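You operate a simulated robot arm through the tools that you are given. There is no shell and no other tool. Be economical: measure what you need, move in short steps, check, and stop when the job is done.

You are at the controls of a simulated two-armed robot. One attempt, no reset.

TASK
Switch the wiper on, ring the farm to move the tractor, then lower the barriers and press crossing clear.
Fine: hang up after the farm answers; nothing is lowered while the tractor stands on the crossing.

It is judged by the outcome, as a careful person would: the job done as asked, and still so three seconds after it is handed in. It fails if anything else is knocked over, pushed out of place, dropped, spilled or broken.

THE ROBOT
Two 7-joint arms with two-finger parallel grippers on one trunk, on a base that drives. Base frame: it is fixed to the floor where the robot stands at the start and does not move with it; the origin is under the middle of the robot, x ahead of it, y to its left, z up. Readings come in mm, degrees, newtons and seconds.
The left shoulder is at the start at [60, 189, 1203], the right one opposite. With the tool pointing down near the work surface each hand reaches from about 100 to 620 mm from the robot's upright axis, wherever it stands, measured 20 degrees to its own side. Places, roughly: 101 points switch [500, 900, 900]; 102 points switch [500, 800, 900]; 103 points switch [500, 700, 900]; alarm bell switch [500, 100, 900]; black picture button [500, 300, 800]; branch exit button [700, -100, 1200]; down exit button [700, -100, 1200]; farm line key [100, -600, 800]; fitter line key [100, -600, 800]; floodlights switch [500, 0, 900]; green panel [700, 400, 1000]; green raise button [500, 0, 800]; grey cancel button [500, 900, 800]; ground frame switch [500, 500, 900]; heaters switch [500, 400, 900]; panel lamps switch [500, 200, 900]. Payload 3.43 kg a hand.
The TCP of each hand is the grasp point between the finger pads, 30 mm short of the fingertips. In the tool frame z runs along the fingers and y along their closing line. Largest opening 94 mm; finger width 28, thickness 10; the body of the gripper, 50 by 96 mm, starts 55 mm behind the TCP.
Orientation is told as [roll, pitch, yaw] about the base's x, y, z axes, in that order, counted from this pose: with the fingers straight down and closing along the base's y, the tool's x points along the base's -x, its y along +y and its z along -z.

THE INTERFACE
- The arms move only by the tool arm_command. It takes "left_rows", "right_rows" or both (then of equal length, played together; a hand with none holds still); each is a list that holds one entry, the list of rows, each a list of 7 numbers: the shift along the tool's x, y, z in units of 50 mm (1.0 is 50 mm), then the turn, a rotation vector about the tool's x, y, z in units of 4 degrees (1.0 is 4 degrees), then the closure in counts, from 0 (fully open) to 255 (shut). In form: [[[tx, ty, tz, wx, wy, wz, gripper], ...]]. A call has 1 to 10 rows; each row shifts and turns the commanded pose from where the row before left it, along the tool's axes as they then stand. A call with a number of a shift or a turn outside -1 to 1 is refused whole. Each row takes 0.2 s and may step no farther than 50 mm and 8.6 degrees from the row before; otherwise, or with a gripper value out of range, the whole call is refused. A pose out of reach is approached as far as the arm can. The call stops where the force on the tool passes 40 N (or 10 N more than at its start, if that is more) or the arm is blocked; 0.2 s more then pass. Each finger travels about 153 mm/s and halts on what it meets, pressing with about 25 N; the grip force reading is that of the motor and also rises with nothing between the fingers. The clock runs only during rows and for 0.2 s after the last one: add rows that do not move to give the fingers time. The reply holds the time, the measured pose of the TCP, the force on the tool along the base axes, the opening and the grip force, in the units named above and with some noise, with the torque about the TCP (base axes, N m) and any sound that the robot's microphone picked up.
- Cameras (640 x 400 px; columns grow to the right, rows downward): "scene" is now at [-14.6, 30.2, 1728.8]; the picture's right is [0.57, -0.82, -0.00], its down [-0.76, -0.54, -0.36] and it looks along [0.30, 0.21, -0.93] (base axes); focal length 214 px, centre (320, 200). "left" rides on the left gripper at [76, -14, -102] in its tool frame; the picture's right is [0.18, 0.98, 0.00], its down [-0.75, 0.14, -0.64] and it looks along [-0.63, 0.12, 0.77] (tool axes); focal length 243 px, centre (320, 200). "right" rides on the right gripper at [76, 14, -102] in its tool frame; the picture's right is [-0.18, 0.98, 0.00], its down [-0.75, -0.14, -0.64] and it looks along [-0.63, -0.12, 0.77] (tool axes); focal length 243 px, centre (320, 200).
- capture(camera): a new picture of that camera. No time passes.
- slide_trunk(by): slides the trunk up (or, below 0, down) by that many mm; the arms and the scene camera ride with it, the base frame stays. It gives what a move gives, with no picture.
- drive_base(legs): drives the robot by 1 to 6 legs, each [ahead, left, turn to the left] in mm, mm and degrees, along the robot's own axes; the way and the turn of a leg run together, so that a leg with both is an arc; at most 1500 mm and 180 degrees a leg. The arms and the cameras ride along, it lands a little off, and it stops where it bumps. It gives what a move gives.
- aim_head(pan, tilt): turns the head with the scene camera to pan (to the left, within 86 degrees either way) and tilt (down, from -29 to 69), counted from straight ahead of the robot. It gives what a move gives.
- measure_at(camera, pixels): for up to 12 pixels [column, row] of the newest picture of that camera ("zoom" is the newest enlarged one), the place [x, y, z] in the base frame of the surface seen there, good to about 3 mm. No time passes.
- close_up(camera, box): a new picture of the part [left, top, right, bottom] of that camera's present view, enlarged. No time passes.
- sign_off(): hands the job in; it is judged then, once.

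Go step by step. Measure first, check grasps and placings, and put right what went wrong. The budget is 80 turns and 62 pictures, counting those below and the enlarged ones. Unless the task says otherwise, let go and move clear before handing in, and close with one line.

The tools are called after ">>>" as name(argument=value, ...) on one line, values as JSON. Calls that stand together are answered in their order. arm_command: Moves the arms, as the interface text tells. Its arguments: {"type":"object","properties":{"left_rows":{"type":"array","items":{"type":"array","items":{"type":"array","items":{"type":"number"}}}},"right_rows":{"type":"array","items":{"type":"array","items":{"type":"array","items":{"type":"number"}}}}},"required":[]} The other tools are called the same way: slide_trunk (by) slides the trunk up or down; drive_base (legs) drives the base; aim_head (pan, tilt) turns the head that bears the scene camera; capture (camera) takes a picture; measure_at (camera, pixels) gives the place of the surface under pixels of a picture; close_up (camera, box) takes an enlarged picture of a part of a camera's view; sign_off () hands the job in.

At the start:

```text
time_s: 0.0
left_tool_pos: [410.9, -43.0, 1134.5]
left_orientation: [0.0, -0.1, 0.0]
left_wrist_force: [-0.2, 0.4, 0.9]
left_wrist_torque: [0.02, 0.05, 0.03]
left_width: 94.1
left_grip_force: 0.0
right_tool_pos: [276.1, -306.5, 1132.6]
right_orientation: [0.1, 0.0, 0.0]
right_wrist_force: [0.1, 0.2, 0.0]
right_wrist_torque: [-0.01, -0.03, 0.02]
right_width: 93.9
right_grip_force: 0.2
trunk travel left (down, up): [-875.0, 115.0]
robot x, y, heading: [-2.8, 2.3, 0.2]
head pan, tilt: [35.0, 68.8]
```

scene: 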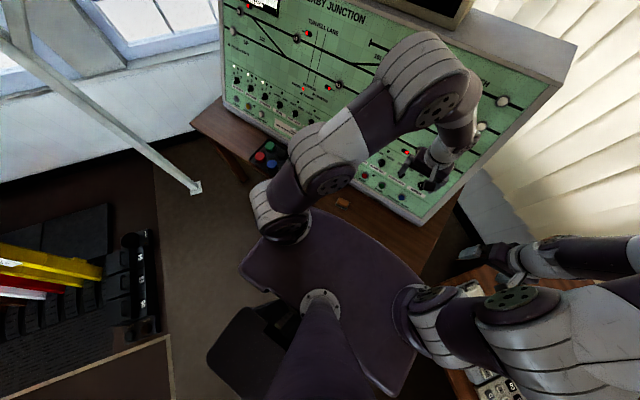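
right: 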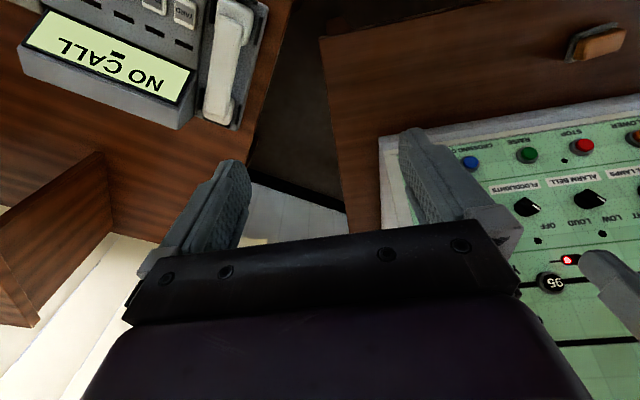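
left: 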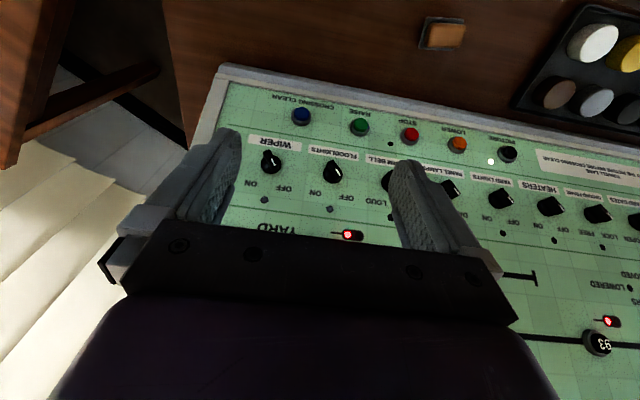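

The left picture shows the wiper knob near (270,162) and the crossing buttons (blue clear 302,116; green raise; red stop; orange lower 457,144; black picture 508,154); the right picture shows the phone at upper left. I take enlarged views to read the labels.

>>> close_up(camera="left", box=[210, 70, 430, 220])

>>> close_up(camera="left", box=[400, 90, 640, 240])

>>> measure_at(camera="left", pixels=[[270, 162], [302, 116], [360, 126], [457, 144], [508, 154], [290, 175], [285, 140], [330, 172], [300, 230], [260, 215], [440, 30]])

>>> measure_at(camera="right", pixels=[[225, 65], [215, 110], [235, 20], [184, 12], [155, 3], [110, 60], [182, 120], [470, 162]])

>>> aim_head(pan=-60, tilt=55)

```text
2.67 times, centred on (320, 145) of left
```

zoom: 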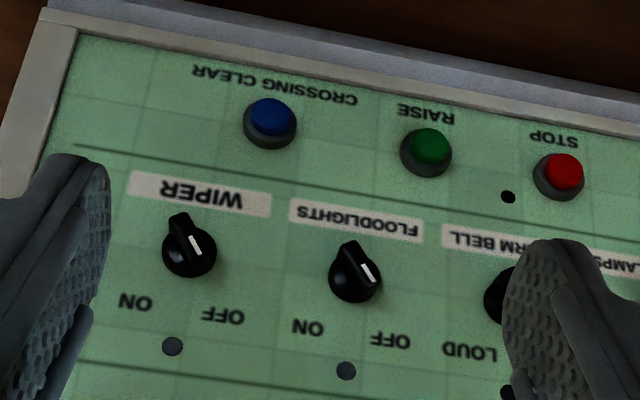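

```text
2.67 times, centred on (520, 165) of left
```

zoom: 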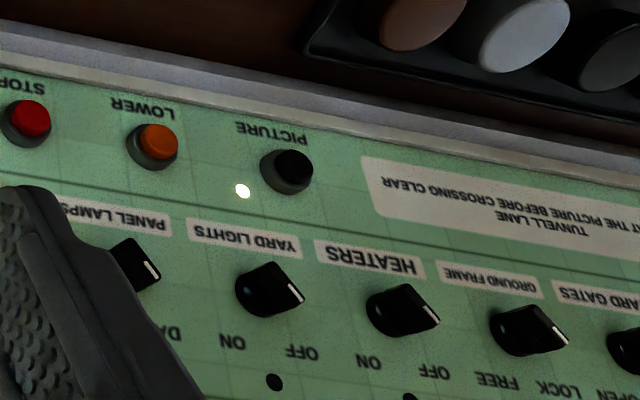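

```text
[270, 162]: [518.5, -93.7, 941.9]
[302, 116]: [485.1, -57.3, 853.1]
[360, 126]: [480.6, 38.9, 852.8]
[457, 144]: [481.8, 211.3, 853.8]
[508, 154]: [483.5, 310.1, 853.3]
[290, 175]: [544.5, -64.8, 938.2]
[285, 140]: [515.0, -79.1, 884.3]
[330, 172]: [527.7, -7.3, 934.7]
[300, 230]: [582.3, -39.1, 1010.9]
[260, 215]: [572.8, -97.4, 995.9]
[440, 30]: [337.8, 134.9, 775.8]
```

```text
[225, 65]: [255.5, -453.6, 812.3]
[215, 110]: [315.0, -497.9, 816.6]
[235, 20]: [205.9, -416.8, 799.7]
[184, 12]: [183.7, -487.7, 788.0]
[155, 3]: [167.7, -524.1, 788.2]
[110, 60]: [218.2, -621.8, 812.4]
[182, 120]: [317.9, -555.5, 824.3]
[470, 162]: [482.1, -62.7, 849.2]
```

```text
time_s: 1.7
left_tool_pos: [411.1, -44.2, 1135.6]
left_orientation: [0.0, 0.0, 0.0]
left_wrist_force: [-0.5, 0.1, 0.1]
left_wrist_torque: [0.01, 0.01, 0.0]
left_width: 94.1
left_grip_force: 0.1
right_tool_pos: [276.8, -306.2, 1133.8]
right_orientation: [0.1, 0.0, 0.0]
right_wrist_force: [0.2, -0.8, -0.2]
right_wrist_torque: [-0.04, 0.0, -0.04]
right_width: 93.7
right_grip_force: 0.1
trunk travel left (down, up): [-875.0, 115.0]
robot x, y, heading: [-1.6, -0.0, -0.1]
head pan, tilt: [-60.0, 55.0]
```

The wiper's white mark points to OFF, with ON to its right as I face it. The notice near the buttons says to look at the picture before crossing clear, so I look at the phone and then at the monitor above the panel.

>>> capture(camera="scene")

>>> close_up(camera="right", box=[0, 0, 300, 150])

>>> aim_head(pan=10, tilt=25)

>>> capture(camera="scene")

```text
56 pictures are left
```

scene: 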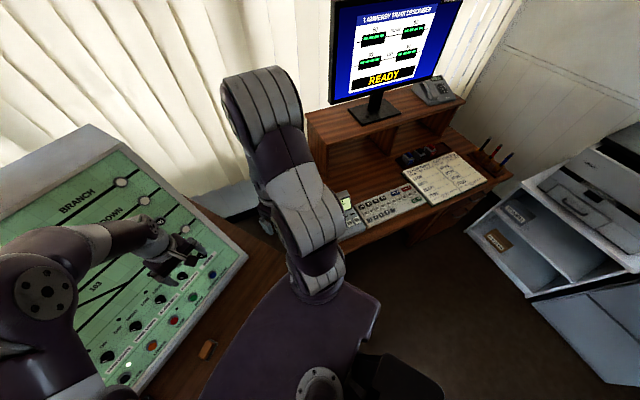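

```text
2.13 times, centred on (150, 75) of right
```

zoom: 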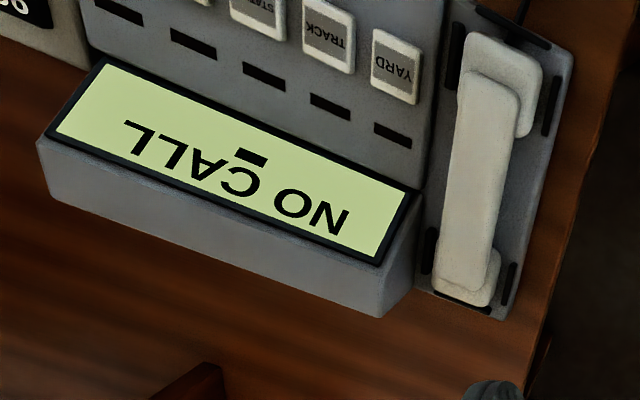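

```text
time_s: 3.1
left_tool_pos: [411.2, -43.7, 1135.2]
left_orientation: [0.0, -0.1, 0.0]
left_wrist_force: [-0.4, 1.1, 0.1]
left_wrist_torque: [-0.01, 0.0, -0.03]
left_width: 94.0
left_grip_force: 0.1
right_tool_pos: [277.2, -307.0, 1133.0]
right_orientation: [0.0, 0.0, 0.0]
right_wrist_force: [-0.1, -0.5, 0.1]
right_wrist_torque: [-0.03, 0.04, -0.02]
right_width: 93.9
right_grip_force: 0.1
trunk travel left (down, up): [-875.0, 115.0]
robot x, y, heading: [-1.6, 2.9, -0.1]
head pan, tilt: [10.0, 25.0]
```

```text
54 pictures are left
```

scene: 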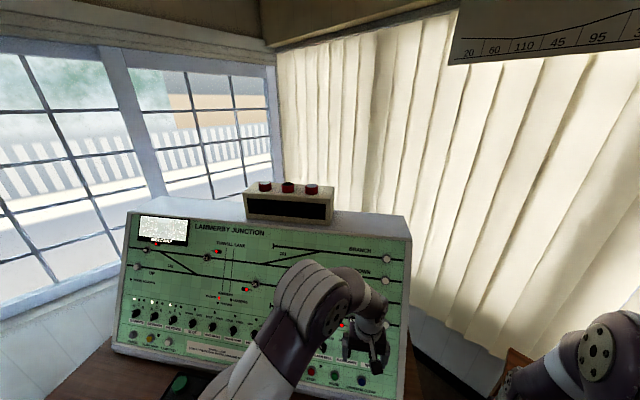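

The phone unit stands on the desk to the right with the handset at its near end. A small picture screen sits at (163,230) in the panel; I enlarge it and the panel.

>>> close_up(camera="scene", box=[120, 205, 280, 305])

>>> close_up(camera="scene", box=[110, 290, 270, 390])

>>> measure_at(camera="scene", pixels=[[163, 230], [386, 280], [400, 230], [130, 215], [118, 345], [375, 366], [362, 380], [311, 371], [166, 340]])

```text
4.00 times, centred on (200, 255) of scene
```

zoom: 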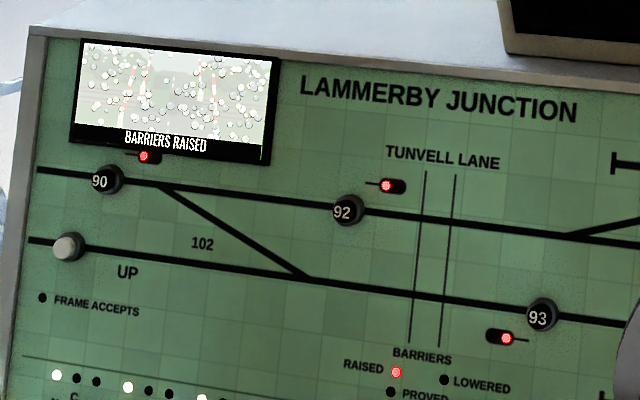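

```text
4.00 times, centred on (190, 340) of scene
```

zoom: 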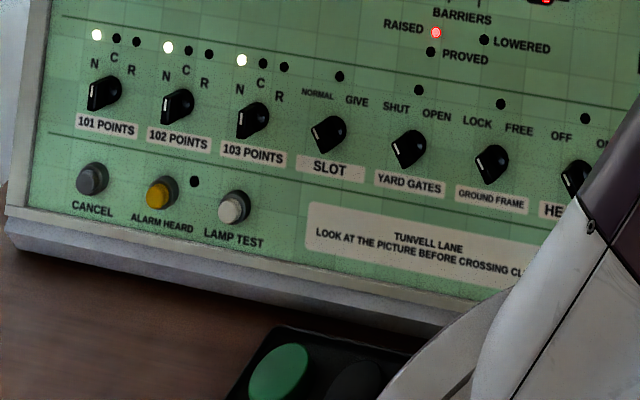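

```text
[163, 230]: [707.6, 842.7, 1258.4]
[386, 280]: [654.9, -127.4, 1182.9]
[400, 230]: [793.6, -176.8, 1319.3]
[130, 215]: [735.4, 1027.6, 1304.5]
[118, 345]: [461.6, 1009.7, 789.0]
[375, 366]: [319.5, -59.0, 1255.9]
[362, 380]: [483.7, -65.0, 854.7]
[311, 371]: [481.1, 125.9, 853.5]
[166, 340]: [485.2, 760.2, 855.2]
```

The picture screen shows water drops with BARRIERS RAISED, so the wiper comes first. The panel leans about 27° from vertical (surface through [544,·,938] and [582,·,1011]), so I pitch the left tool by -62.5° to face it square.

>>> arm_command(left_rows=[[[0, 0, 0, 0, -1, 0, 0], [0, 0, 0, 0, -1, 0, 0], [0, 0, 0, 0, -1, 0, 0], [0, 0, 0, 0, -1, 0, 0], [0, 0, 0, 0, -1, 0, 0], [0, 0, 0, 0, -1, 0, 0], [0, 0, 0, 0, -1, 0, 0], [0, 0, 0, 0, -1, 0, 0]]])

>>> arm_command(left_rows=[[[0, 0, 0, 0, -1, 0, 0], [0, 0, 0, 0, -1, 0, 0], [0, 0, 0, 0, -1, 0, 0], [0, 0, 0, 0, -1, 0, 0], [0, 0, 0, 0, -1, 0, 0], [0, 0, 0, 0, -1, 0, 0], [0, 0, 0, 0, -1, 0, 0], [0, 0, 0, 0, -0.625, 0, 0], [0, 0, 0, 0, 0, 0, 0]]])

>>> capture(camera="left")

```text
time_s: 4.9
left_tool_pos: [411.0, -43.4, 1135.4]
left_orientation: [0.0, -32.0, 0.1]
left_wrist_force: [-0.2, 0.8, 0.0]
left_wrist_torque: [-0.03, 0.0, 0.02]
left_width: 94.1
left_grip_force: 0.1
right_tool_pos: [276.3, -305.5, 1132.9]
right_orientation: [0.0, 0.1, -0.1]
right_wrist_force: [0.4, 0.8, 0.6]
right_wrist_torque: [0.0, 0.02, 0.0]
right_width: 94.0
right_grip_force: 0.0
trunk travel left (down, up): [-875.0, 115.0]
robot x, y, heading: [-0.4, -3.4, -0.1]
head pan, tilt: [10.0, 25.0]
```

```text
time_s: 6.9
left_tool_pos: [409.6, -46.2, 1133.4]
left_orientation: [0.1, -62.6, 0.1]
left_wrist_force: [-0.7, -0.1, 0.5]
left_wrist_torque: [0.0, 0.02, 0.01]
left_width: 94.0
left_grip_force: 0.0
right_tool_pos: [276.7, -306.4, 1132.8]
right_orientation: [-0.1, 0.1, -0.1]
right_wrist_force: [-0.4, -0.3, -0.4]
right_wrist_torque: [0.05, 0.01, 0.0]
right_width: 94.3
right_grip_force: 0.1
trunk travel left (down, up): [-875.0, 115.0]
robot x, y, heading: [2.7, 5.3, 0.2]
head pan, tilt: [10.0, 25.0]
```

```text
51 pictures are left
```

left: 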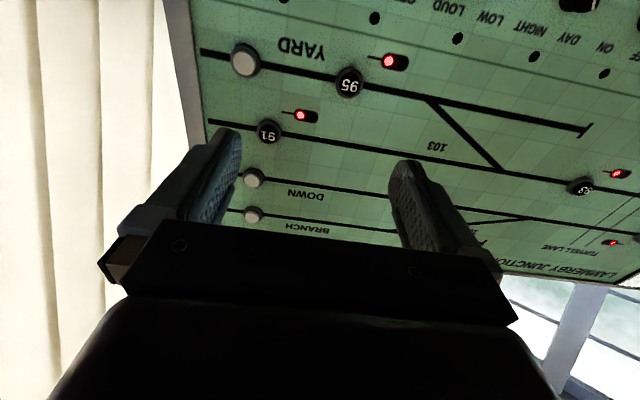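

The tool is now square to the panel. I move to about 80 mm off the wiper knob.

>>> arm_command(left_rows=[[[0.595, -0.24, 0.5, 0, 0, 0, 0], [0.595, -0.24, 0.5, 0, 0, 0, 0], [0.595, -0.24, 0.5, 0, 0, 0, 0], [0.595, -0.24, 0.5, 0, 0, 0, 0], [0, 0, 0, 0, 0, 0, 0]]])

>>> capture(camera="left")

>>> close_up(camera="left", box=[220, 60, 420, 190])

```text
time_s: 8.1
left_tool_pos: [442.7, -90.5, 982.2]
left_orientation: [-0.1, -62.6, 0.1]
left_wrist_force: [-0.7, -0.9, -0.1]
left_wrist_torque: [0.0, -0.01, -0.02]
left_width: 94.2
left_grip_force: 0.0
right_tool_pos: [277.2, -305.2, 1133.1]
right_orientation: [0.0, 0.1, 0.0]
right_wrist_force: [-0.6, -0.2, 0.5]
right_wrist_torque: [-0.02, -0.04, 0.01]
right_width: 94.0
right_grip_force: 0.1
trunk travel left (down, up): [-875.0, 115.0]
robot x, y, heading: [2.1, -1.8, -0.1]
head pan, tilt: [10.0, 25.0]
```

```text
50 pictures are left
```

left: 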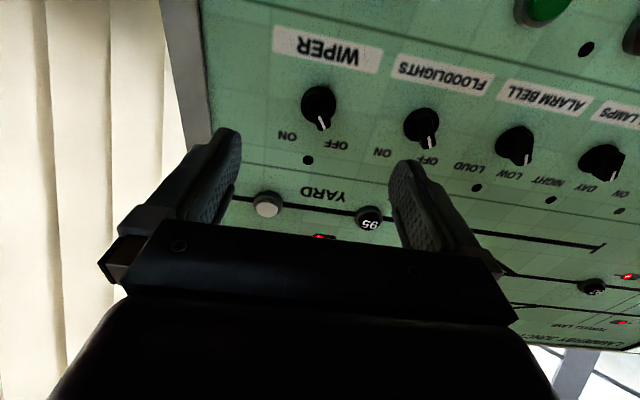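

```text
3.08 times, centred on (320, 125) of left
```

zoom: 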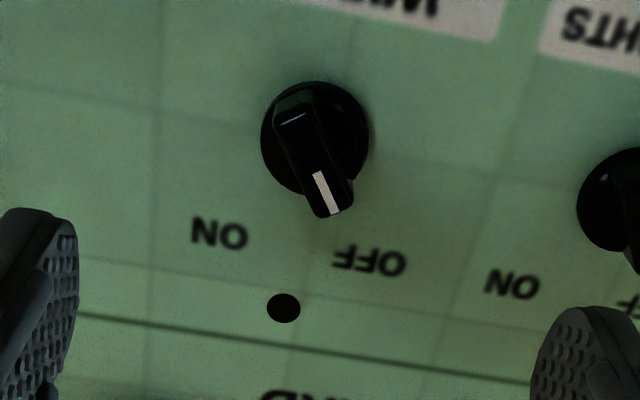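

>>> measure_at(camera="zoom", pixels=[[296, 118], [312, 150], [330, 205], [315, 165], [270, 165], [365, 150], [318, 85], [290, 240], [370, 265], [215, 235], [284, 308], [320, 250]])

```text
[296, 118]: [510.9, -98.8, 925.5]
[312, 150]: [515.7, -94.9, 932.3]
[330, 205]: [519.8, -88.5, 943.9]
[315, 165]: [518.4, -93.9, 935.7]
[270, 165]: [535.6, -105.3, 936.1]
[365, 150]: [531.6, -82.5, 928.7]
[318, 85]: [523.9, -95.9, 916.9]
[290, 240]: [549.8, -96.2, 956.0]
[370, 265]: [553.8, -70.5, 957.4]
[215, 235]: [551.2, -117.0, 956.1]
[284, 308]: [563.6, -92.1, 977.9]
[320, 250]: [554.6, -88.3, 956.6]
```

The wiper ridge runs from [511,-99,925] to [520,-88,944], about 27° toward OFF. I turn the left tool -27° about its axis and line up over the knob, still clear of it.

>>> arm_command(left_rows=[[[0, 0, 0, 0, 0, -0.964, 0], [0, 0, 0, 0, 0, -0.964, 0], [0, 0, 0, 0, 0, -0.964, 0], [0, 0, 0, 0, 0, -0.964, 0], [0, 0, 0, 0, 0, -0.964, 0], [0, 0, 0, 0, 0, -0.964, 0], [0, 0, 0, 0, 0, -0.964, 60], [0.248, 0.036, 0.5, 0, 0, 0, 60], [0, 0, 0, 0, 0, 0, 60]]])

>>> capture(camera="left")

```text
time_s: 10.1
left_tool_pos: [467.3, -106.9, 960.2]
left_orientation: [-41.2, -52.2, 48.0]
left_wrist_force: [0.1, -0.4, 0.2]
left_wrist_torque: [-0.02, 0.0, -0.02]
left_width: 72.1
left_grip_force: 0.0
left hand out of reach, approached as far as the arm can: row 7
right_tool_pos: [276.4, -306.1, 1133.5]
right_orientation: [0.1, 0.0, 0.1]
right_wrist_force: [0.1, -0.3, 0.3]
right_wrist_torque: [-0.02, 0.01, 0.0]
right_width: 93.8
right_grip_force: 0.2
trunk travel left (down, up): [-875.0, 115.0]
robot x, y, heading: [-3.5, -2.3, 0.0]
head pan, tilt: [10.0, 25.0]
```

```text
48 pictures are left
```

left: 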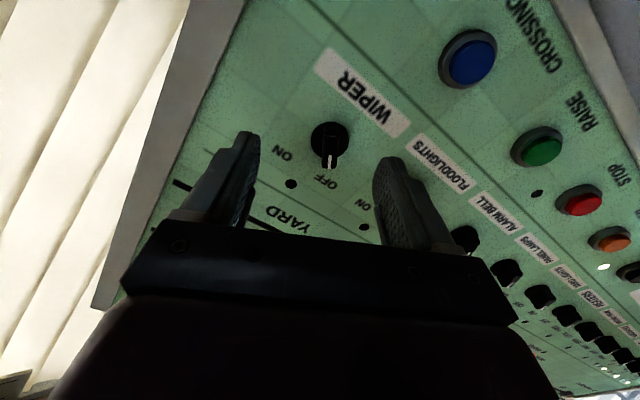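

The orientation came out right (27° turn, still square) but the arm touched a limit and sits about 15 mm off sideways. I try a correction in the tool plane to see whether it is reachable.

>>> arm_command(left_rows=[[[0, 0, 0, 0, 0, 0, 60], [0, 0, 0, 0, 0, 0, 60]]])

```text
time_s: 10.7
left_tool_pos: [467.4, -107.0, 959.9]
left_orientation: [-41.2, -52.1, 47.9]
left_wrist_force: [0.0, -0.3, -0.4]
left_wrist_torque: [0.0, -0.01, 0.0]
left_width: 71.7
left_grip_force: 0.1
right_tool_pos: [275.0, -306.2, 1133.6]
right_orientation: [0.0, 0.0, 0.1]
right_wrist_force: [0.6, -0.4, 0.0]
right_wrist_torque: [0.01, 0.0, 0.0]
right_width: 93.8
right_grip_force: 0.0
trunk travel left (down, up): [-875.0, 115.0]
robot x, y, heading: [0.2, -2.6, 0.2]
head pan, tilt: [10.0, 25.0]
```

I shift 13 mm along tool y and see if it follows.

>>> arm_command(left_rows=[[[-0.05, 0.254, 0.2, 0, 0, 0, 60], [0, 0, 0, 0, 0, 0, 60]]])

>>> close_up(camera="left", box=[180, 80, 480, 280])

```text
time_s: 11.3
left_tool_pos: [473.1, -94.9, 953.1]
left_orientation: [-41.1, -52.2, 47.9]
left_wrist_force: [0.5, -0.5, -0.5]
left_wrist_torque: [0.01, 0.0, -0.01]
left_width: 72.1
left_grip_force: 0.0
right_tool_pos: [275.1, -306.3, 1132.3]
right_orientation: [0.0, 0.1, 0.0]
right_wrist_force: [0.0, 0.2, 0.4]
right_wrist_torque: [0.03, 0.0, 0.01]
right_width: 93.9
right_grip_force: 0.1
trunk travel left (down, up): [-875.0, 115.0]
robot x, y, heading: [-2.8, -0.9, -0.0]
head pan, tilt: [10.0, 25.0]
```

```text
2.00 times, centred on (330, 180) of left
```

zoom: 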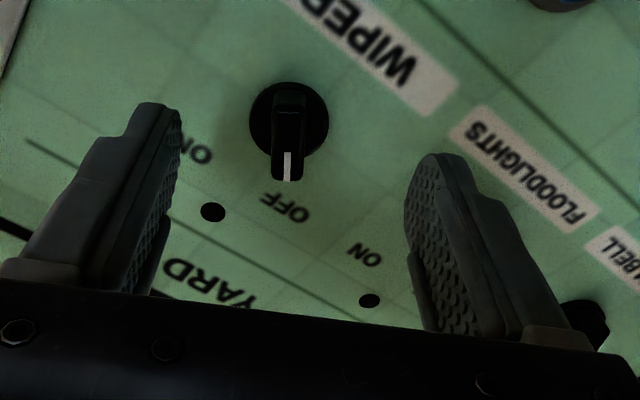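

It follows and the ridge lies along the fingers. I go in 31 mm and close on the ridge.

>>> arm_command(left_rows=[[[0, 0, 0.31, 0, 0, 0, 60], [0, 0, 0.3, 0, 0, 0, 60], [0, 0, 0, 0, 0, 0, 60], [0, 0, 0, 0, 0, 0, 150], [0, 0, 0, 0, 0, 0, 210], [0, 0, 0, 0, 0, 0, 255], [0, 0, 0, 0, 0, 0, 255]]])

>>> close_up(camera="left", box=[180, 80, 480, 280])

```text
time_s: 12.7
left_tool_pos: [501.7, -94.6, 944.3]
left_orientation: [-42.0, -51.9, 49.0]
left_wrist_force: [-5.9, 19.1, -8.4]
left_wrist_torque: [0.0, 0.96, 0.13]
left_width: 11.9
left_grip_force: 25.2
right_tool_pos: [277.3, -304.8, 1133.6]
right_orientation: [0.0, 0.1, 0.2]
right_wrist_force: [1.1, -0.5, -0.2]
right_wrist_torque: [0.01, 0.0, 0.01]
right_width: 93.9
right_grip_force: 0.0
trunk travel left (down, up): [-875.0, 115.0]
robot x, y, heading: [0.6, 3.3, 0.3]
head pan, tilt: [10.0, 25.0]
stopped in row 6 (left hand): the force on the tool passed its limit at 48 N (the readings are from after the stop); the commanded pose is now the measured one
```

```text
2.00 times, centred on (330, 180) of left
```

zoom: 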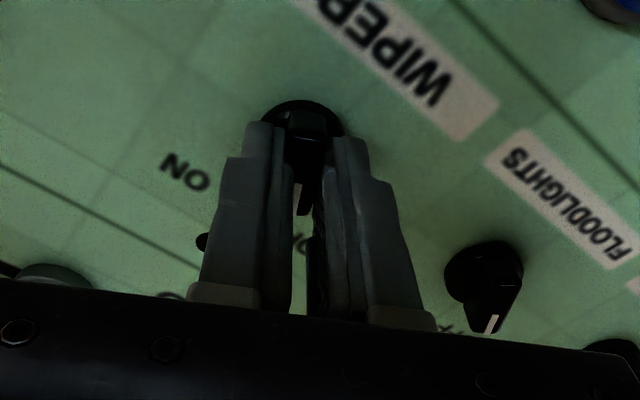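

The ridge is gripped (12 mm wide). I turn it clockwise toward ON, about 54–56°, around the knob's axis, 8 rows first.

>>> arm_command(left_rows=[[[0, -0.007, 0, 0, 0, 1, 255], [0, -0.007, 0, 0, 0, 1, 255], [0, -0.007, 0, 0, 0, 1, 255], [0, -0.007, 0, 0, 0, 1, 255], [0, -0.007, 0, 0, 0, 1, 255], [0, -0.007, 0, 0, 0, 1, 255], [0, -0.007, 0, 0, 0, 1, 255], [0, -0.007, 0, 0, 0, 1, 255]]])

>>> close_up(camera="left", box=[180, 80, 480, 280])

```text
time_s: 14.4
left_tool_pos: [501.7, -94.3, 945.1]
left_orientation: [8.2, -62.3, -9.3]
left_wrist_force: [-3.4, 35.1, -14.8]
left_wrist_torque: [0.36, -0.88, 0.74]
left_width: 12.0
left_grip_force: 45.2
right_tool_pos: [277.3, -300.1, 1133.9]
right_orientation: [-0.2, 0.0, 0.1]
right_wrist_force: [0.4, -0.1, -0.8]
right_wrist_torque: [0.0, 0.02, 0.02]
right_width: 94.0
right_grip_force: 0.0
trunk travel left (down, up): [-875.0, 115.0]
robot x, y, heading: [2.4, -0.1, 0.0]
head pan, tilt: [10.0, 25.0]
```

```text
2.00 times, centred on (330, 180) of left
```

zoom: 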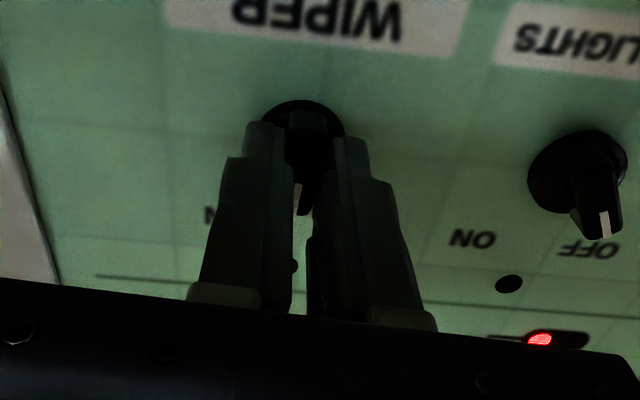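

The knob turned with the tool (now about 4° past upright); there's 35 N sideways load, so I ease toward +y while turning on.

>>> arm_command(left_rows=[[[0, 0.04, 0, 0, 0, 0, 255], [0, 0.02, 0, 0, 0, 1, 255], [0, 0.01, 0, 0, 0, 1, 255], [0, 0, 0, 0, 0, 1, 255], [0, 0, 0, 0, 0, 1, 255], [0, 0, 0, 0, 0, 1, 255], [0, 0, 0, 0, 0, 1, 255]]])

>>> close_up(camera="left", box=[180, 80, 480, 280])

>>> close_up(camera="scene", box=[120, 205, 280, 305])

```text
time_s: 16.1
left_tool_pos: [501.9, -94.3, 945.2]
left_orientation: [42.4, -51.4, -49.7]
left_wrist_force: [-10.4, 19.9, -17.3]
left_wrist_torque: [0.34, 1.31, 0.64]
left_width: 12.0
left_grip_force: 45.4
right_tool_pos: [276.8, -303.4, 1133.7]
right_orientation: [-0.1, 0.0, 0.0]
right_wrist_force: [-0.1, 0.6, -0.2]
right_wrist_torque: [0.01, -0.01, -0.01]
right_width: 93.7
right_grip_force: 0.0
trunk travel left (down, up): [-875.0, 115.0]
robot x, y, heading: [-0.9, -0.4, -0.0]
head pan, tilt: [10.0, 25.0]
```

```text
2.00 times, centred on (330, 180) of left
```

zoom: 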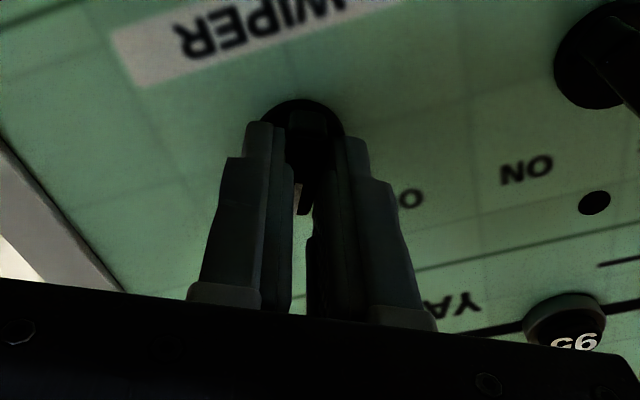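

```text
4.00 times, centred on (200, 255) of scene
```

zoom: 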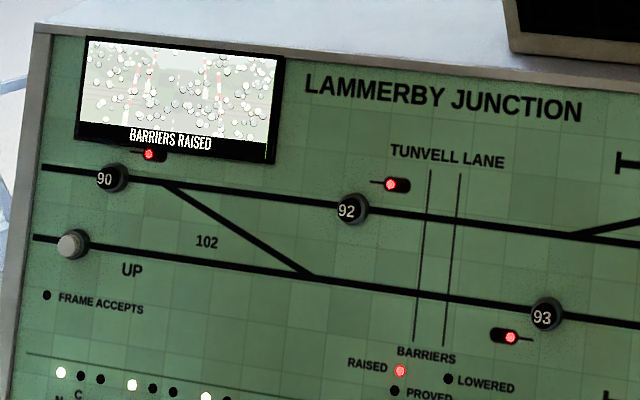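

The turn is about +28° now. I release, back off along the tool axis and check the mark, lamp and picture.

>>> arm_command(left_rows=[[[0, 0, 0, 0, 0, 0.6, 255], [0, 0, 0, 0, 0, 0, 100], [0, 0, 0, 0, 0, 0, 60], [0, 0, -0.5, 0, 0, 0, 60], [0, 0, -0.8, 0, 0, 0, 60], [0, 0, 0, 0, 0, 0, 60]]])

>>> close_up(camera="left", box=[180, 60, 480, 260])

>>> close_up(camera="scene", box=[120, 205, 280, 305])

```text
time_s: 17.4
left_tool_pos: [444.7, -96.6, 976.3]
left_orientation: [44.7, -50.0, -52.6]
left_wrist_force: [0.7, -0.8, 0.7]
left_wrist_torque: [-0.03, -0.03, 0.03]
left_width: 72.1
left_grip_force: 0.0
right_tool_pos: [276.8, -305.3, 1134.6]
right_orientation: [0.0, 0.1, 0.1]
right_wrist_force: [-0.4, 0.6, -0.5]
right_wrist_torque: [-0.02, 0.02, -0.02]
right_width: 94.0
right_grip_force: 0.0
trunk travel left (down, up): [-875.0, 115.0]
robot x, y, heading: [-1.8, 2.6, 0.2]
head pan, tilt: [10.0, 25.0]
```

```text
2.00 times, centred on (330, 160) of left
```

zoom: 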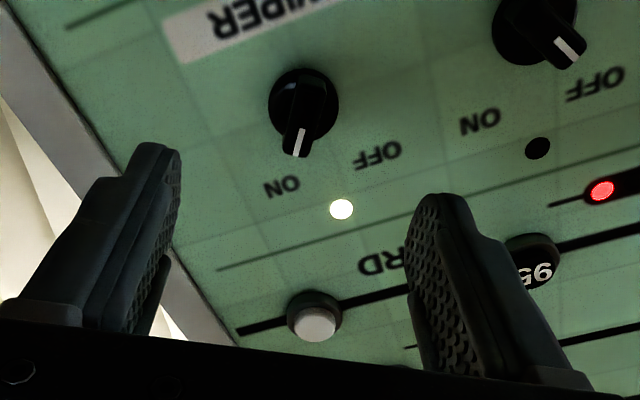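

```text
4.00 times, centred on (200, 255) of scene
```

zoom: 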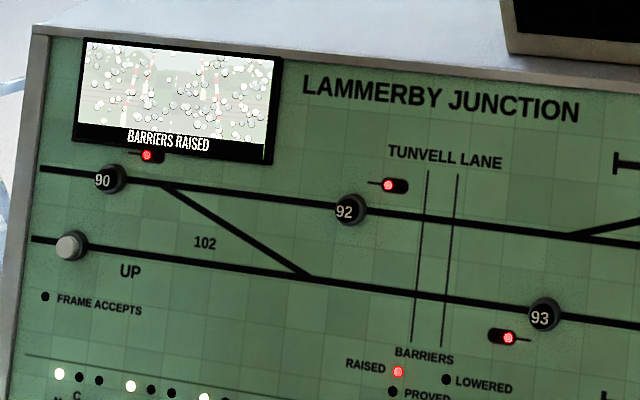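

The wiper lamp is lit and the mark points to ON; the picture should clear. I untwist and back off the left hand, and bring the right hand over the phone for a look.

>>> arm_command(left_rows=[[[0, 0, -0.5, 0, 0, -0.94, 120], [0, 0, 0, 0, 0, -0.94, 200], [0, 0, 0, 0, 0, -0.94, 255], [0, 0, 0, 0, 0, -0.94, 255], [0, 0, 0, 0, 0, -0.94, 255], [0, 0, 0, 0, 0, -0.94, 255], [0, 0, 0, 0, 0, -0.94, 255], [0, 0, 0, 0, 0, -0.94, 255]]], right_rows=[[[0.5, -0.5, 0, 0, 0, 0, 0], [0.5, -0.5, 0, 0, 0, 0, 0], [0.5, -0.5, 0, 0, 0, 0, 0], [0.5, -0.5, 0, 0, 0, 0, 0], [0.5, -0.5, 0, 0, 0, 0, 0], [0.2, -0.4, 0, 0, 0, 0, 0], [0, 0, 0, 0, 0, 0, 0], [0, 0, 0, 0, 0, 0, 0]]])

>>> capture(camera="right")

>>> close_up(camera="scene", box=[120, 205, 280, 305])

```text
time_s: 19.2
left_tool_pos: [421.7, -96.7, 987.9]
left_orientation: [1.1, -62.8, -1.4]
left_wrist_force: [-0.4, 0.3, 0.2]
left_wrist_torque: [0.02, 0.04, 0.0]
left_width: 0.0
left_grip_force: 24.9
right_tool_pos: [141.5, -450.1, 1135.2]
right_orientation: [0.0, 0.1, 0.1]
right_wrist_force: [0.2, -0.1, -0.3]
right_wrist_torque: [0.0, -0.03, 0.0]
right_width: 93.9
right_grip_force: 0.0
trunk travel left (down, up): [-875.0, 115.0]
robot x, y, heading: [3.4, 1.1, 0.1]
head pan, tilt: [10.0, 25.0]
```

```text
40 pictures are left
```

right: 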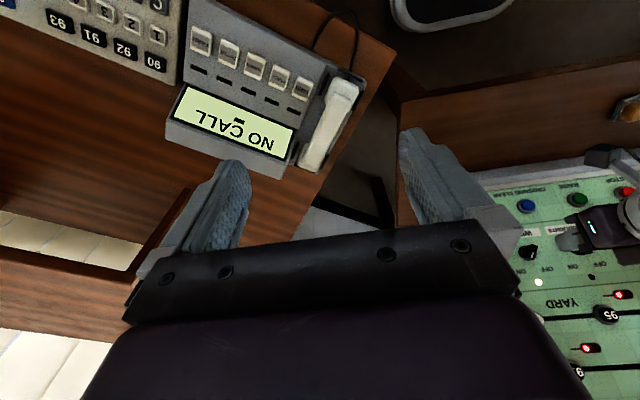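

```text
4.00 times, centred on (200, 255) of scene
```

zoom: 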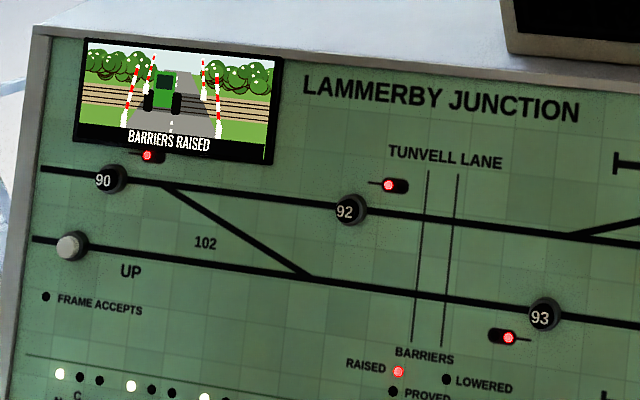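

The picture is clear now and a green tractor stands on the crossing. I enlarge the phone's keys and measure keys and handset.

>>> close_up(camera="right", box=[160, 0, 400, 180])

>>> measure_at(camera="right", pixels=[[201, 40], [229, 53], [254, 65], [279, 77], [303, 89], [341, 87], [330, 120], [312, 158], [327, 90], [312, 125], [355, 100], [360, 120]])

```text
2.22 times, centred on (280, 90) of right
```

zoom: 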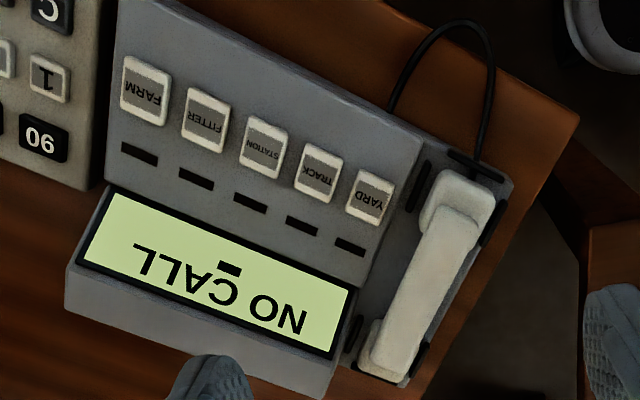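

```text
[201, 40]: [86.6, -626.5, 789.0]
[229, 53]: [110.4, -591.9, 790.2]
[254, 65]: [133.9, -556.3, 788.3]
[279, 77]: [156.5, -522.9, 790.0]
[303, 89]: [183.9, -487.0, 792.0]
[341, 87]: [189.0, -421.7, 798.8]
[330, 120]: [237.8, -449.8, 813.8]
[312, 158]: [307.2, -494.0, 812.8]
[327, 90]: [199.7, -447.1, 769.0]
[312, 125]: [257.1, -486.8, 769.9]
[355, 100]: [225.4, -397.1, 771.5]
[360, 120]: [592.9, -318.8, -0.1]
```

FARM is at [87,-627,789] and the handset runs from [189,-422,799] to [307,-494,813]. One hand must hold the handset while the other presses, so I plan to turn the robot toward the phone; first I check the floor space around.

>>> aim_head(pan=-65, tilt=60)

>>> capture(camera="scene")

>>> measure_at(camera="scene", pixels=[[320, 320], [240, 330], [380, 330], [400, 250], [300, 250], [380, 300], [420, 200], [500, 150], [440, 90], [330, 60], [560, 200], [460, 350]])

```text
time_s: 20.7
left_tool_pos: [422.1, -97.4, 987.9]
left_orientation: [1.3, -62.7, -1.6]
left_wrist_force: [-0.2, 1.4, 0.6]
left_wrist_torque: [-0.01, 0.01, 0.0]
left_width: 0.0
left_grip_force: 24.9
right_tool_pos: [143.3, -448.9, 1134.4]
right_orientation: [0.0, 0.0, 0.1]
right_wrist_force: [-0.9, -0.3, -0.2]
right_wrist_torque: [0.01, 0.0, 0.03]
right_width: 93.9
right_grip_force: 0.0
trunk travel left (down, up): [-875.0, 115.0]
robot x, y, heading: [-0.6, -1.5, 0.2]
head pan, tilt: [-65.0, 60.0]
```

```text
37 pictures are left
```

scene: 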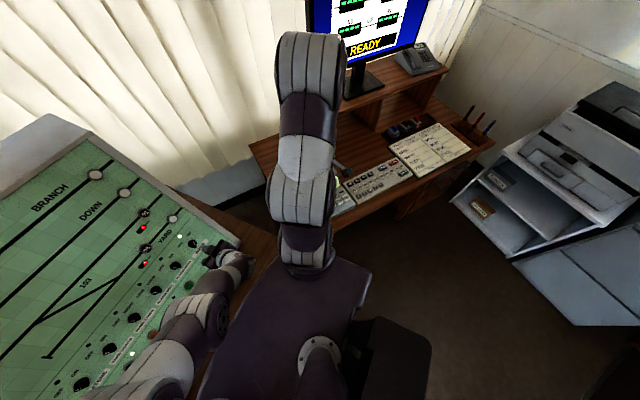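

```text
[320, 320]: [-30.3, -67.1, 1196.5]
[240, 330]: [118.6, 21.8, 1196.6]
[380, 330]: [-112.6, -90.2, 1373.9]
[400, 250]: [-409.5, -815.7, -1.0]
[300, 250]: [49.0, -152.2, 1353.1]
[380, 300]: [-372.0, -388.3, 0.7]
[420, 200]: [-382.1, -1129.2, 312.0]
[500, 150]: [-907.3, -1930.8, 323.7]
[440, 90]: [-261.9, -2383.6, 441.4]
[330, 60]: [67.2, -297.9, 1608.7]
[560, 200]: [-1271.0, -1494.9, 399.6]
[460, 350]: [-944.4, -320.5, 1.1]
```

>>> measure_at(camera="scene", pixels=[[395, 340], [410, 380], [370, 370], [430, 390], [360, 220], [400, 210], [345, 235], [470, 165], [370, 85], [345, 120], [265, 195], [490, 250]])

>>> aim_head(pan=-86, tilt=69)

>>> capture(camera="scene")

```text
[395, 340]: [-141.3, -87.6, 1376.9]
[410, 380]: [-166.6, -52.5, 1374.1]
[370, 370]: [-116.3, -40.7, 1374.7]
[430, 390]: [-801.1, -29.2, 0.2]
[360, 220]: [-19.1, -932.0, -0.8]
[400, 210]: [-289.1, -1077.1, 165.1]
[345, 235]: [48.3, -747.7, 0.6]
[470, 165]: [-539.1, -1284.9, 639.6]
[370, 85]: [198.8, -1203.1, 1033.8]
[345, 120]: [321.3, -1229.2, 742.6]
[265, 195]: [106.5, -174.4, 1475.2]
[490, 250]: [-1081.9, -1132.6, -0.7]
```

```text
time_s: 21.6
left_tool_pos: [422.2, -97.2, 988.3]
left_orientation: [1.4, -62.9, -1.6]
left_wrist_force: [-0.9, 0.0, -0.5]
left_wrist_torque: [0.02, 0.01, 0.03]
left_width: 0.0
left_grip_force: 24.6
right_tool_pos: [142.5, -449.3, 1134.1]
right_orientation: [0.0, 0.0, 0.1]
right_wrist_force: [0.3, -0.1, -0.2]
right_wrist_torque: [0.0, -0.01, 0.0]
right_width: 94.3
right_grip_force: 0.1
trunk travel left (down, up): [-875.0, 115.0]
robot x, y, heading: [-0.6, -0.5, 0.2]
head pan, tilt: [-85.9, 68.8]
```

```text
36 pictures are left
```

scene: 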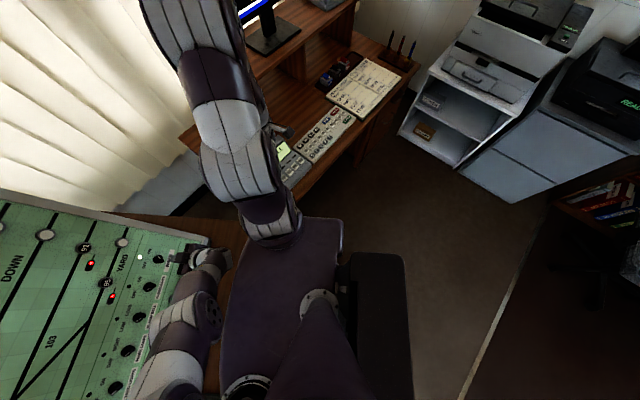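

The area is clear (floor seen at [48,-748] and [-19,-932]), the desk edge being about 410 mm off along heading -35°. I first fold the left hand back and point it down.

>>> arm_command(left_rows=[[[0, 0, -1, 0, 0, 0, 255], [0, 0, -1, 0, 0, 0, 200], [0, 0, 0, 0, 1, 0, 0], [0, 0, 0, 0, 1, 0, 0], [0, 0, 0, 0, 1, 0, 0], [0, 0, 0, 0, 1, 0, 0], [0, 0, 0, 0, 1, 0, 0], [0, 0, 0, 0, 1, 0, 0], [0, 0, 0, 0, 1, 0, 0], [0, 0, 0, 0, 1, 0, 0]]])

>>> arm_command(left_rows=[[[0, 0.5, -0.5, 0, 1, 0, 0], [0, 0.5, -0.5, 0, 1, 0, 0], [0, 0.5, -0.5, 0, 1, 0, 0], [0, 0.5, -0.5, 0, 1, 0, 0], [0, 0.5, 0, 0, 1, 0, 0], [0, 0, 0, 0, 1, 0, 0], [0, 0, 0, 0, 1, 0, 0], [0, 0, 0, 0, 0.7, 0, 0]]])

>>> drive_base(legs=[[0, 0, -35]])

```text
time_s: 23.8
left_tool_pos: [375.8, -96.8, 1016.0]
left_orientation: [0.7, -30.6, -0.8]
left_wrist_force: [-0.4, -0.4, 0.2]
left_wrist_torque: [0.01, 0.02, 0.01]
left_width: 93.8
left_grip_force: 0.0
left hand out of reach, approached as far as the arm can: row 2
right_tool_pos: [142.1, -450.1, 1134.4]
right_orientation: [0.0, -0.1, 0.1]
right_wrist_force: [-0.1, 0.8, -0.3]
right_wrist_torque: [0.0, 0.01, -0.01]
right_width: 94.2
right_grip_force: 0.1
trunk travel left (down, up): [-875.0, 115.0]
robot x, y, heading: [0.1, 0.0, 0.2]
head pan, tilt: [-85.9, 68.8]
```

```text
time_s: 25.6
left_tool_pos: [333.9, 27.6, 1107.5]
left_orientation: [0.5, 0.1, -0.4]
left_wrist_force: [-0.7, -0.2, 0.2]
left_wrist_torque: [0.0, 0.0, 0.01]
left_width: 94.1
left_grip_force: 0.1
right_tool_pos: [142.5, -450.9, 1134.1]
right_orientation: [-0.1, 0.0, 0.2]
right_wrist_force: [-0.9, 0.0, -0.6]
right_wrist_torque: [0.0, 0.03, 0.01]
right_width: 94.3
right_grip_force: 0.0
trunk travel left (down, up): [-875.0, 115.0]
robot x, y, heading: [-0.9, -0.4, -0.0]
head pan, tilt: [-85.9, 68.8]
```

```text
time_s: 27.6
left_tool_pos: [288.5, -170.9, 1107.8]
left_orientation: [0.5, -0.1, -35.7]
left_wrist_force: [0.0, 0.0, 0.1]
left_wrist_torque: [-0.01, 0.02, 0.0]
left_width: 94.0
left_grip_force: 0.1
right_tool_pos: [-143.7, -449.2, 1135.0]
right_orientation: [0.0, 0.1, -35.1]
right_wrist_force: [-0.2, -0.2, 0.2]
right_wrist_torque: [-0.01, 0.02, -0.04]
right_width: 94.2
right_grip_force: 0.0
trunk travel left (down, up): [-875.0, 115.0]
robot x, y, heading: [3.5, -0.3, -34.9]
head pan, tilt: [-85.9, 68.8]
```

The turn went freely. I slide 340 mm to the right along the desk and look.

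>>> drive_base(legs=[[0, -340, 0]])

>>> capture(camera="left")

```text
time_s: 29.8
left_tool_pos: [99.9, -441.4, 1107.2]
left_orientation: [0.5, 0.0, -35.3]
left_wrist_force: [0.1, 0.5, 0.1]
left_wrist_torque: [0.01, -0.01, -0.06]
left_width: 93.9
left_grip_force: 0.1
right_tool_pos: [-331.1, -724.1, 1134.1]
right_orientation: [-0.1, 0.0, -34.6]
right_wrist_force: [0.4, -0.4, 0.3]
right_wrist_torque: [-0.01, -0.01, 0.02]
right_width: 94.1
right_grip_force: 0.1
trunk travel left (down, up): [-875.0, 115.0]
robot x, y, heading: [-191.6, -272.7, -34.5]
head pan, tilt: [-85.9, 68.8]
```

```text
35 pictures are left
```

left: 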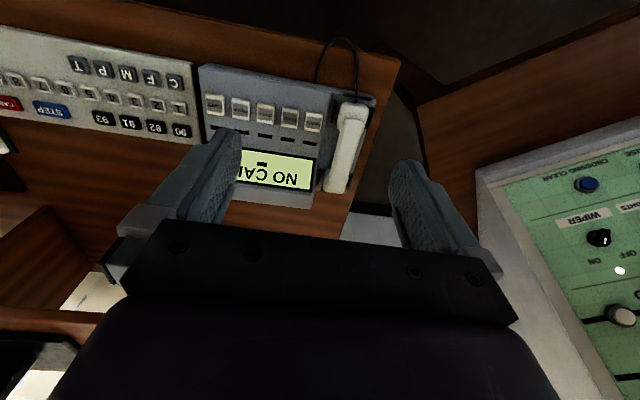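

>>> close_up(camera="left", box=[190, 60, 390, 210])

>>> measure_at(camera="zoom", pixels=[[523, 160], [502, 225], [478, 290], [465, 390], [488, 220], [520, 225], [465, 300], [495, 295], [84, 143], [160, 155], [440, 400], [450, 330]])

```text
2.67 times, centred on (290, 135) of left
```

zoom: 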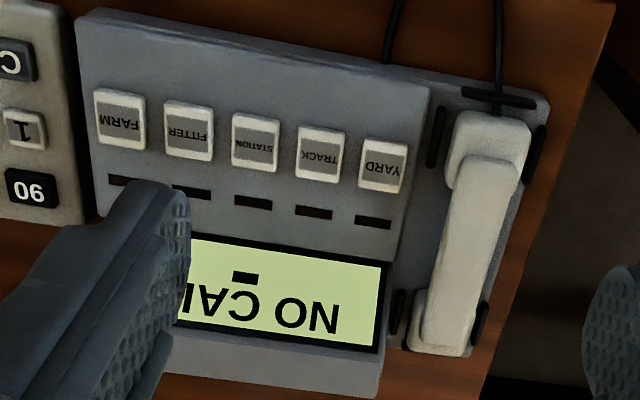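

```text
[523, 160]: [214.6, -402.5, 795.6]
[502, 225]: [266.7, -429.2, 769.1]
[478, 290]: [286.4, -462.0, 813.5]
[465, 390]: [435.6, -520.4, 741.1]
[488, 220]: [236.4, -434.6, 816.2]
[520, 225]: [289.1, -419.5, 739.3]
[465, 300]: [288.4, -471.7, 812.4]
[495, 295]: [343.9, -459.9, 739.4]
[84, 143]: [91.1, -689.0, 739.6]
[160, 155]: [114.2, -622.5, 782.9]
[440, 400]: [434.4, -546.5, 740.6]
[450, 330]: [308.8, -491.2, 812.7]
```

>>> measure_at(camera="zoom", pixels=[[452, 240], [462, 240], [472, 240], [482, 240], [492, 240], [490, 140], [480, 165], [490, 180], [440, 335], [430, 320], [120, 110], [120, 138]])

```text
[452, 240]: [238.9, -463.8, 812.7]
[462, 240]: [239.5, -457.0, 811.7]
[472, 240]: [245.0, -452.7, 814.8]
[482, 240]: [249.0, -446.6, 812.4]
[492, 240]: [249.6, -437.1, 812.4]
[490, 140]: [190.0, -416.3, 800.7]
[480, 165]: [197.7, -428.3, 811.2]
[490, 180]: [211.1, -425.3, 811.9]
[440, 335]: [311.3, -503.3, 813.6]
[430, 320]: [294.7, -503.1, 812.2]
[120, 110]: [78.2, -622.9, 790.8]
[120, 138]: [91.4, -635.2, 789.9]
```

Handset bar centre is about [247,-454,812] with its axis along the robot's heading; FARM centre is [85,-629,790]. I bring the left hand above the handset and the right hand (closing) above FARM.

>>> arm_command(left_rows=[[[-0.43, 0.25, 0.6, 0, 0, 0, 0], [-0.43, 0.25, 0.6, 0, 0, 0, 0], [-0.43, 0.25, 0.6, 0, 0, 0, 0], [-0.43, 0.25, 0.6, 0, 0, 0, 0], [-0.43, 0.25, 0.6, 0, 0, 0, 0], [-0.43, 0.25, 0.6, 0, 0, 0, 0], [0, 0, 0, 0, 0, 0, 0], [0, 0, 0, 0, 0, 0, 0], [0, 0, 0, 0, 0, 0, 0], [0, 0, 0, 0, 0, 0, 0]]], right_rows=[[[-0.577, 0.629, 0, 0, 0, 0, 100], [-0.577, 0.629, 0, 0, 0, 0, 200], [-0.577, 0.629, 0, 0, 0, 0, 255], [-0.577, 0.629, 0, 0, 0, 0, 255], [-0.577, 0.629, 0, 0, 0, 0, 255], [-0.577, 0.629, 0, 0, 0, 0, 255], [-0.577, 0.629, 0, 0, 0, 0, 255], [-0.577, 0.629, 0, 0, 0, 0, 255], [-0.577, 0.629, 0, 0, 0, 0, 255], [-0.577, 0.629, 0, 0, 0, 0, 255]]])

>>> capture(camera="left")

```text
time_s: 32.0
left_tool_pos: [248.0, -455.6, 929.1]
left_orientation: [0.6, 0.2, -35.2]
left_wrist_force: [-0.7, 0.8, 0.5]
left_wrist_torque: [0.0, 0.01, -0.02]
left_width: 94.1
left_grip_force: 0.0
right_tool_pos: [88.1, -630.9, 1133.8]
right_orientation: [-0.1, 0.1, -34.6]
right_wrist_force: [-0.5, 0.0, 0.1]
right_wrist_torque: [0.02, 0.0, -0.02]
right_width: 0.0
right_grip_force: 25.2
trunk travel left (down, up): [-875.0, 115.0]
robot x, y, heading: [-191.7, -270.6, -34.6]
head pan, tilt: [-85.9, 68.8]
```

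```text
33 pictures are left
```

left: 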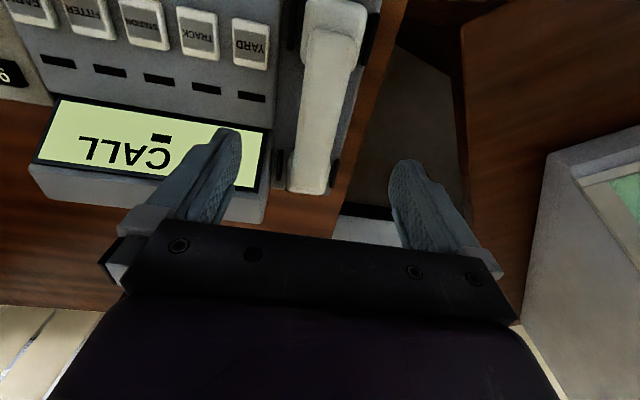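

The left finger would meet the phone body at full opening; I measure the gap beside the handset.

>>> measure_at(camera="left", pixels=[[262, 130], [272, 130], [280, 130], [288, 130], [295, 130], [302, 130], [325, 130], [345, 130], [352, 130], [358, 130], [312, 90], [305, 170]])

```text
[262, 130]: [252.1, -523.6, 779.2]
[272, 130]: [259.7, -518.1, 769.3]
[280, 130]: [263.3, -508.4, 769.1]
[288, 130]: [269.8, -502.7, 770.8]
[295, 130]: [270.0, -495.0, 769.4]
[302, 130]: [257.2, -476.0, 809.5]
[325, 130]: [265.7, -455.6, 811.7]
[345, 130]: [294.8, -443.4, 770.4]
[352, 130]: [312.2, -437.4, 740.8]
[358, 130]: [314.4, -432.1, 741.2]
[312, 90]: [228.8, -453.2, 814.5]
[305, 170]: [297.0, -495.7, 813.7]
```

There is 49 mm from the bar centre to the phone body, so I use a 56 mm opening, descend to z≈806, and close on the handset bar.

>>> arm_command(left_rows=[[[0, 0.04, 0, 0, 0, 0, 103], [0, 0, 0.4, 0, 0, 0, 103], [0, 0, 0.8, 0, 0, 0, 103], [0, 0, 0.8, 0, 0, 0, 103], [0, 0, 0.46, 0, 0, 0, 103], [0, 0, 0, 0, 0, 0, 103]]])

>>> capture(camera="left")

```text
time_s: 33.4
left_tool_pos: [247.9, -451.6, 805.3]
left_orientation: [0.6, 0.0, -35.2]
left_wrist_force: [0.1, 0.4, 0.4]
left_wrist_torque: [0.0, -0.03, -0.01]
left_width: 56.0
left_grip_force: 0.0
right_tool_pos: [84.9, -631.8, 1133.2]
right_orientation: [-0.1, 0.0, -34.6]
right_wrist_force: [0.0, -0.3, 0.7]
right_wrist_torque: [0.01, 0.01, -0.01]
right_width: 0.0
right_grip_force: 24.8
trunk travel left (down, up): [-875.0, 115.0]
robot x, y, heading: [-191.6, -273.6, -34.7]
head pan, tilt: [-85.9, 68.8]
```

```text
32 pictures are left
```

left: 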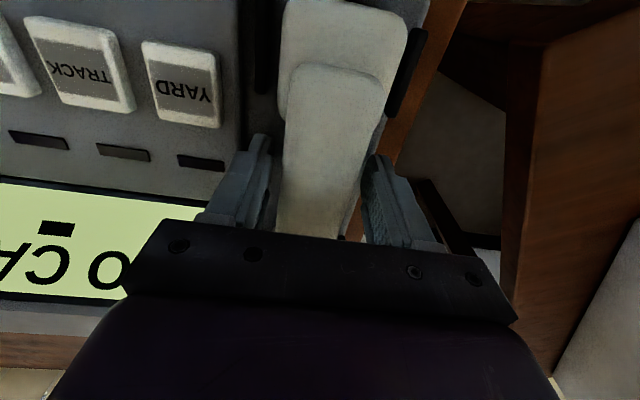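

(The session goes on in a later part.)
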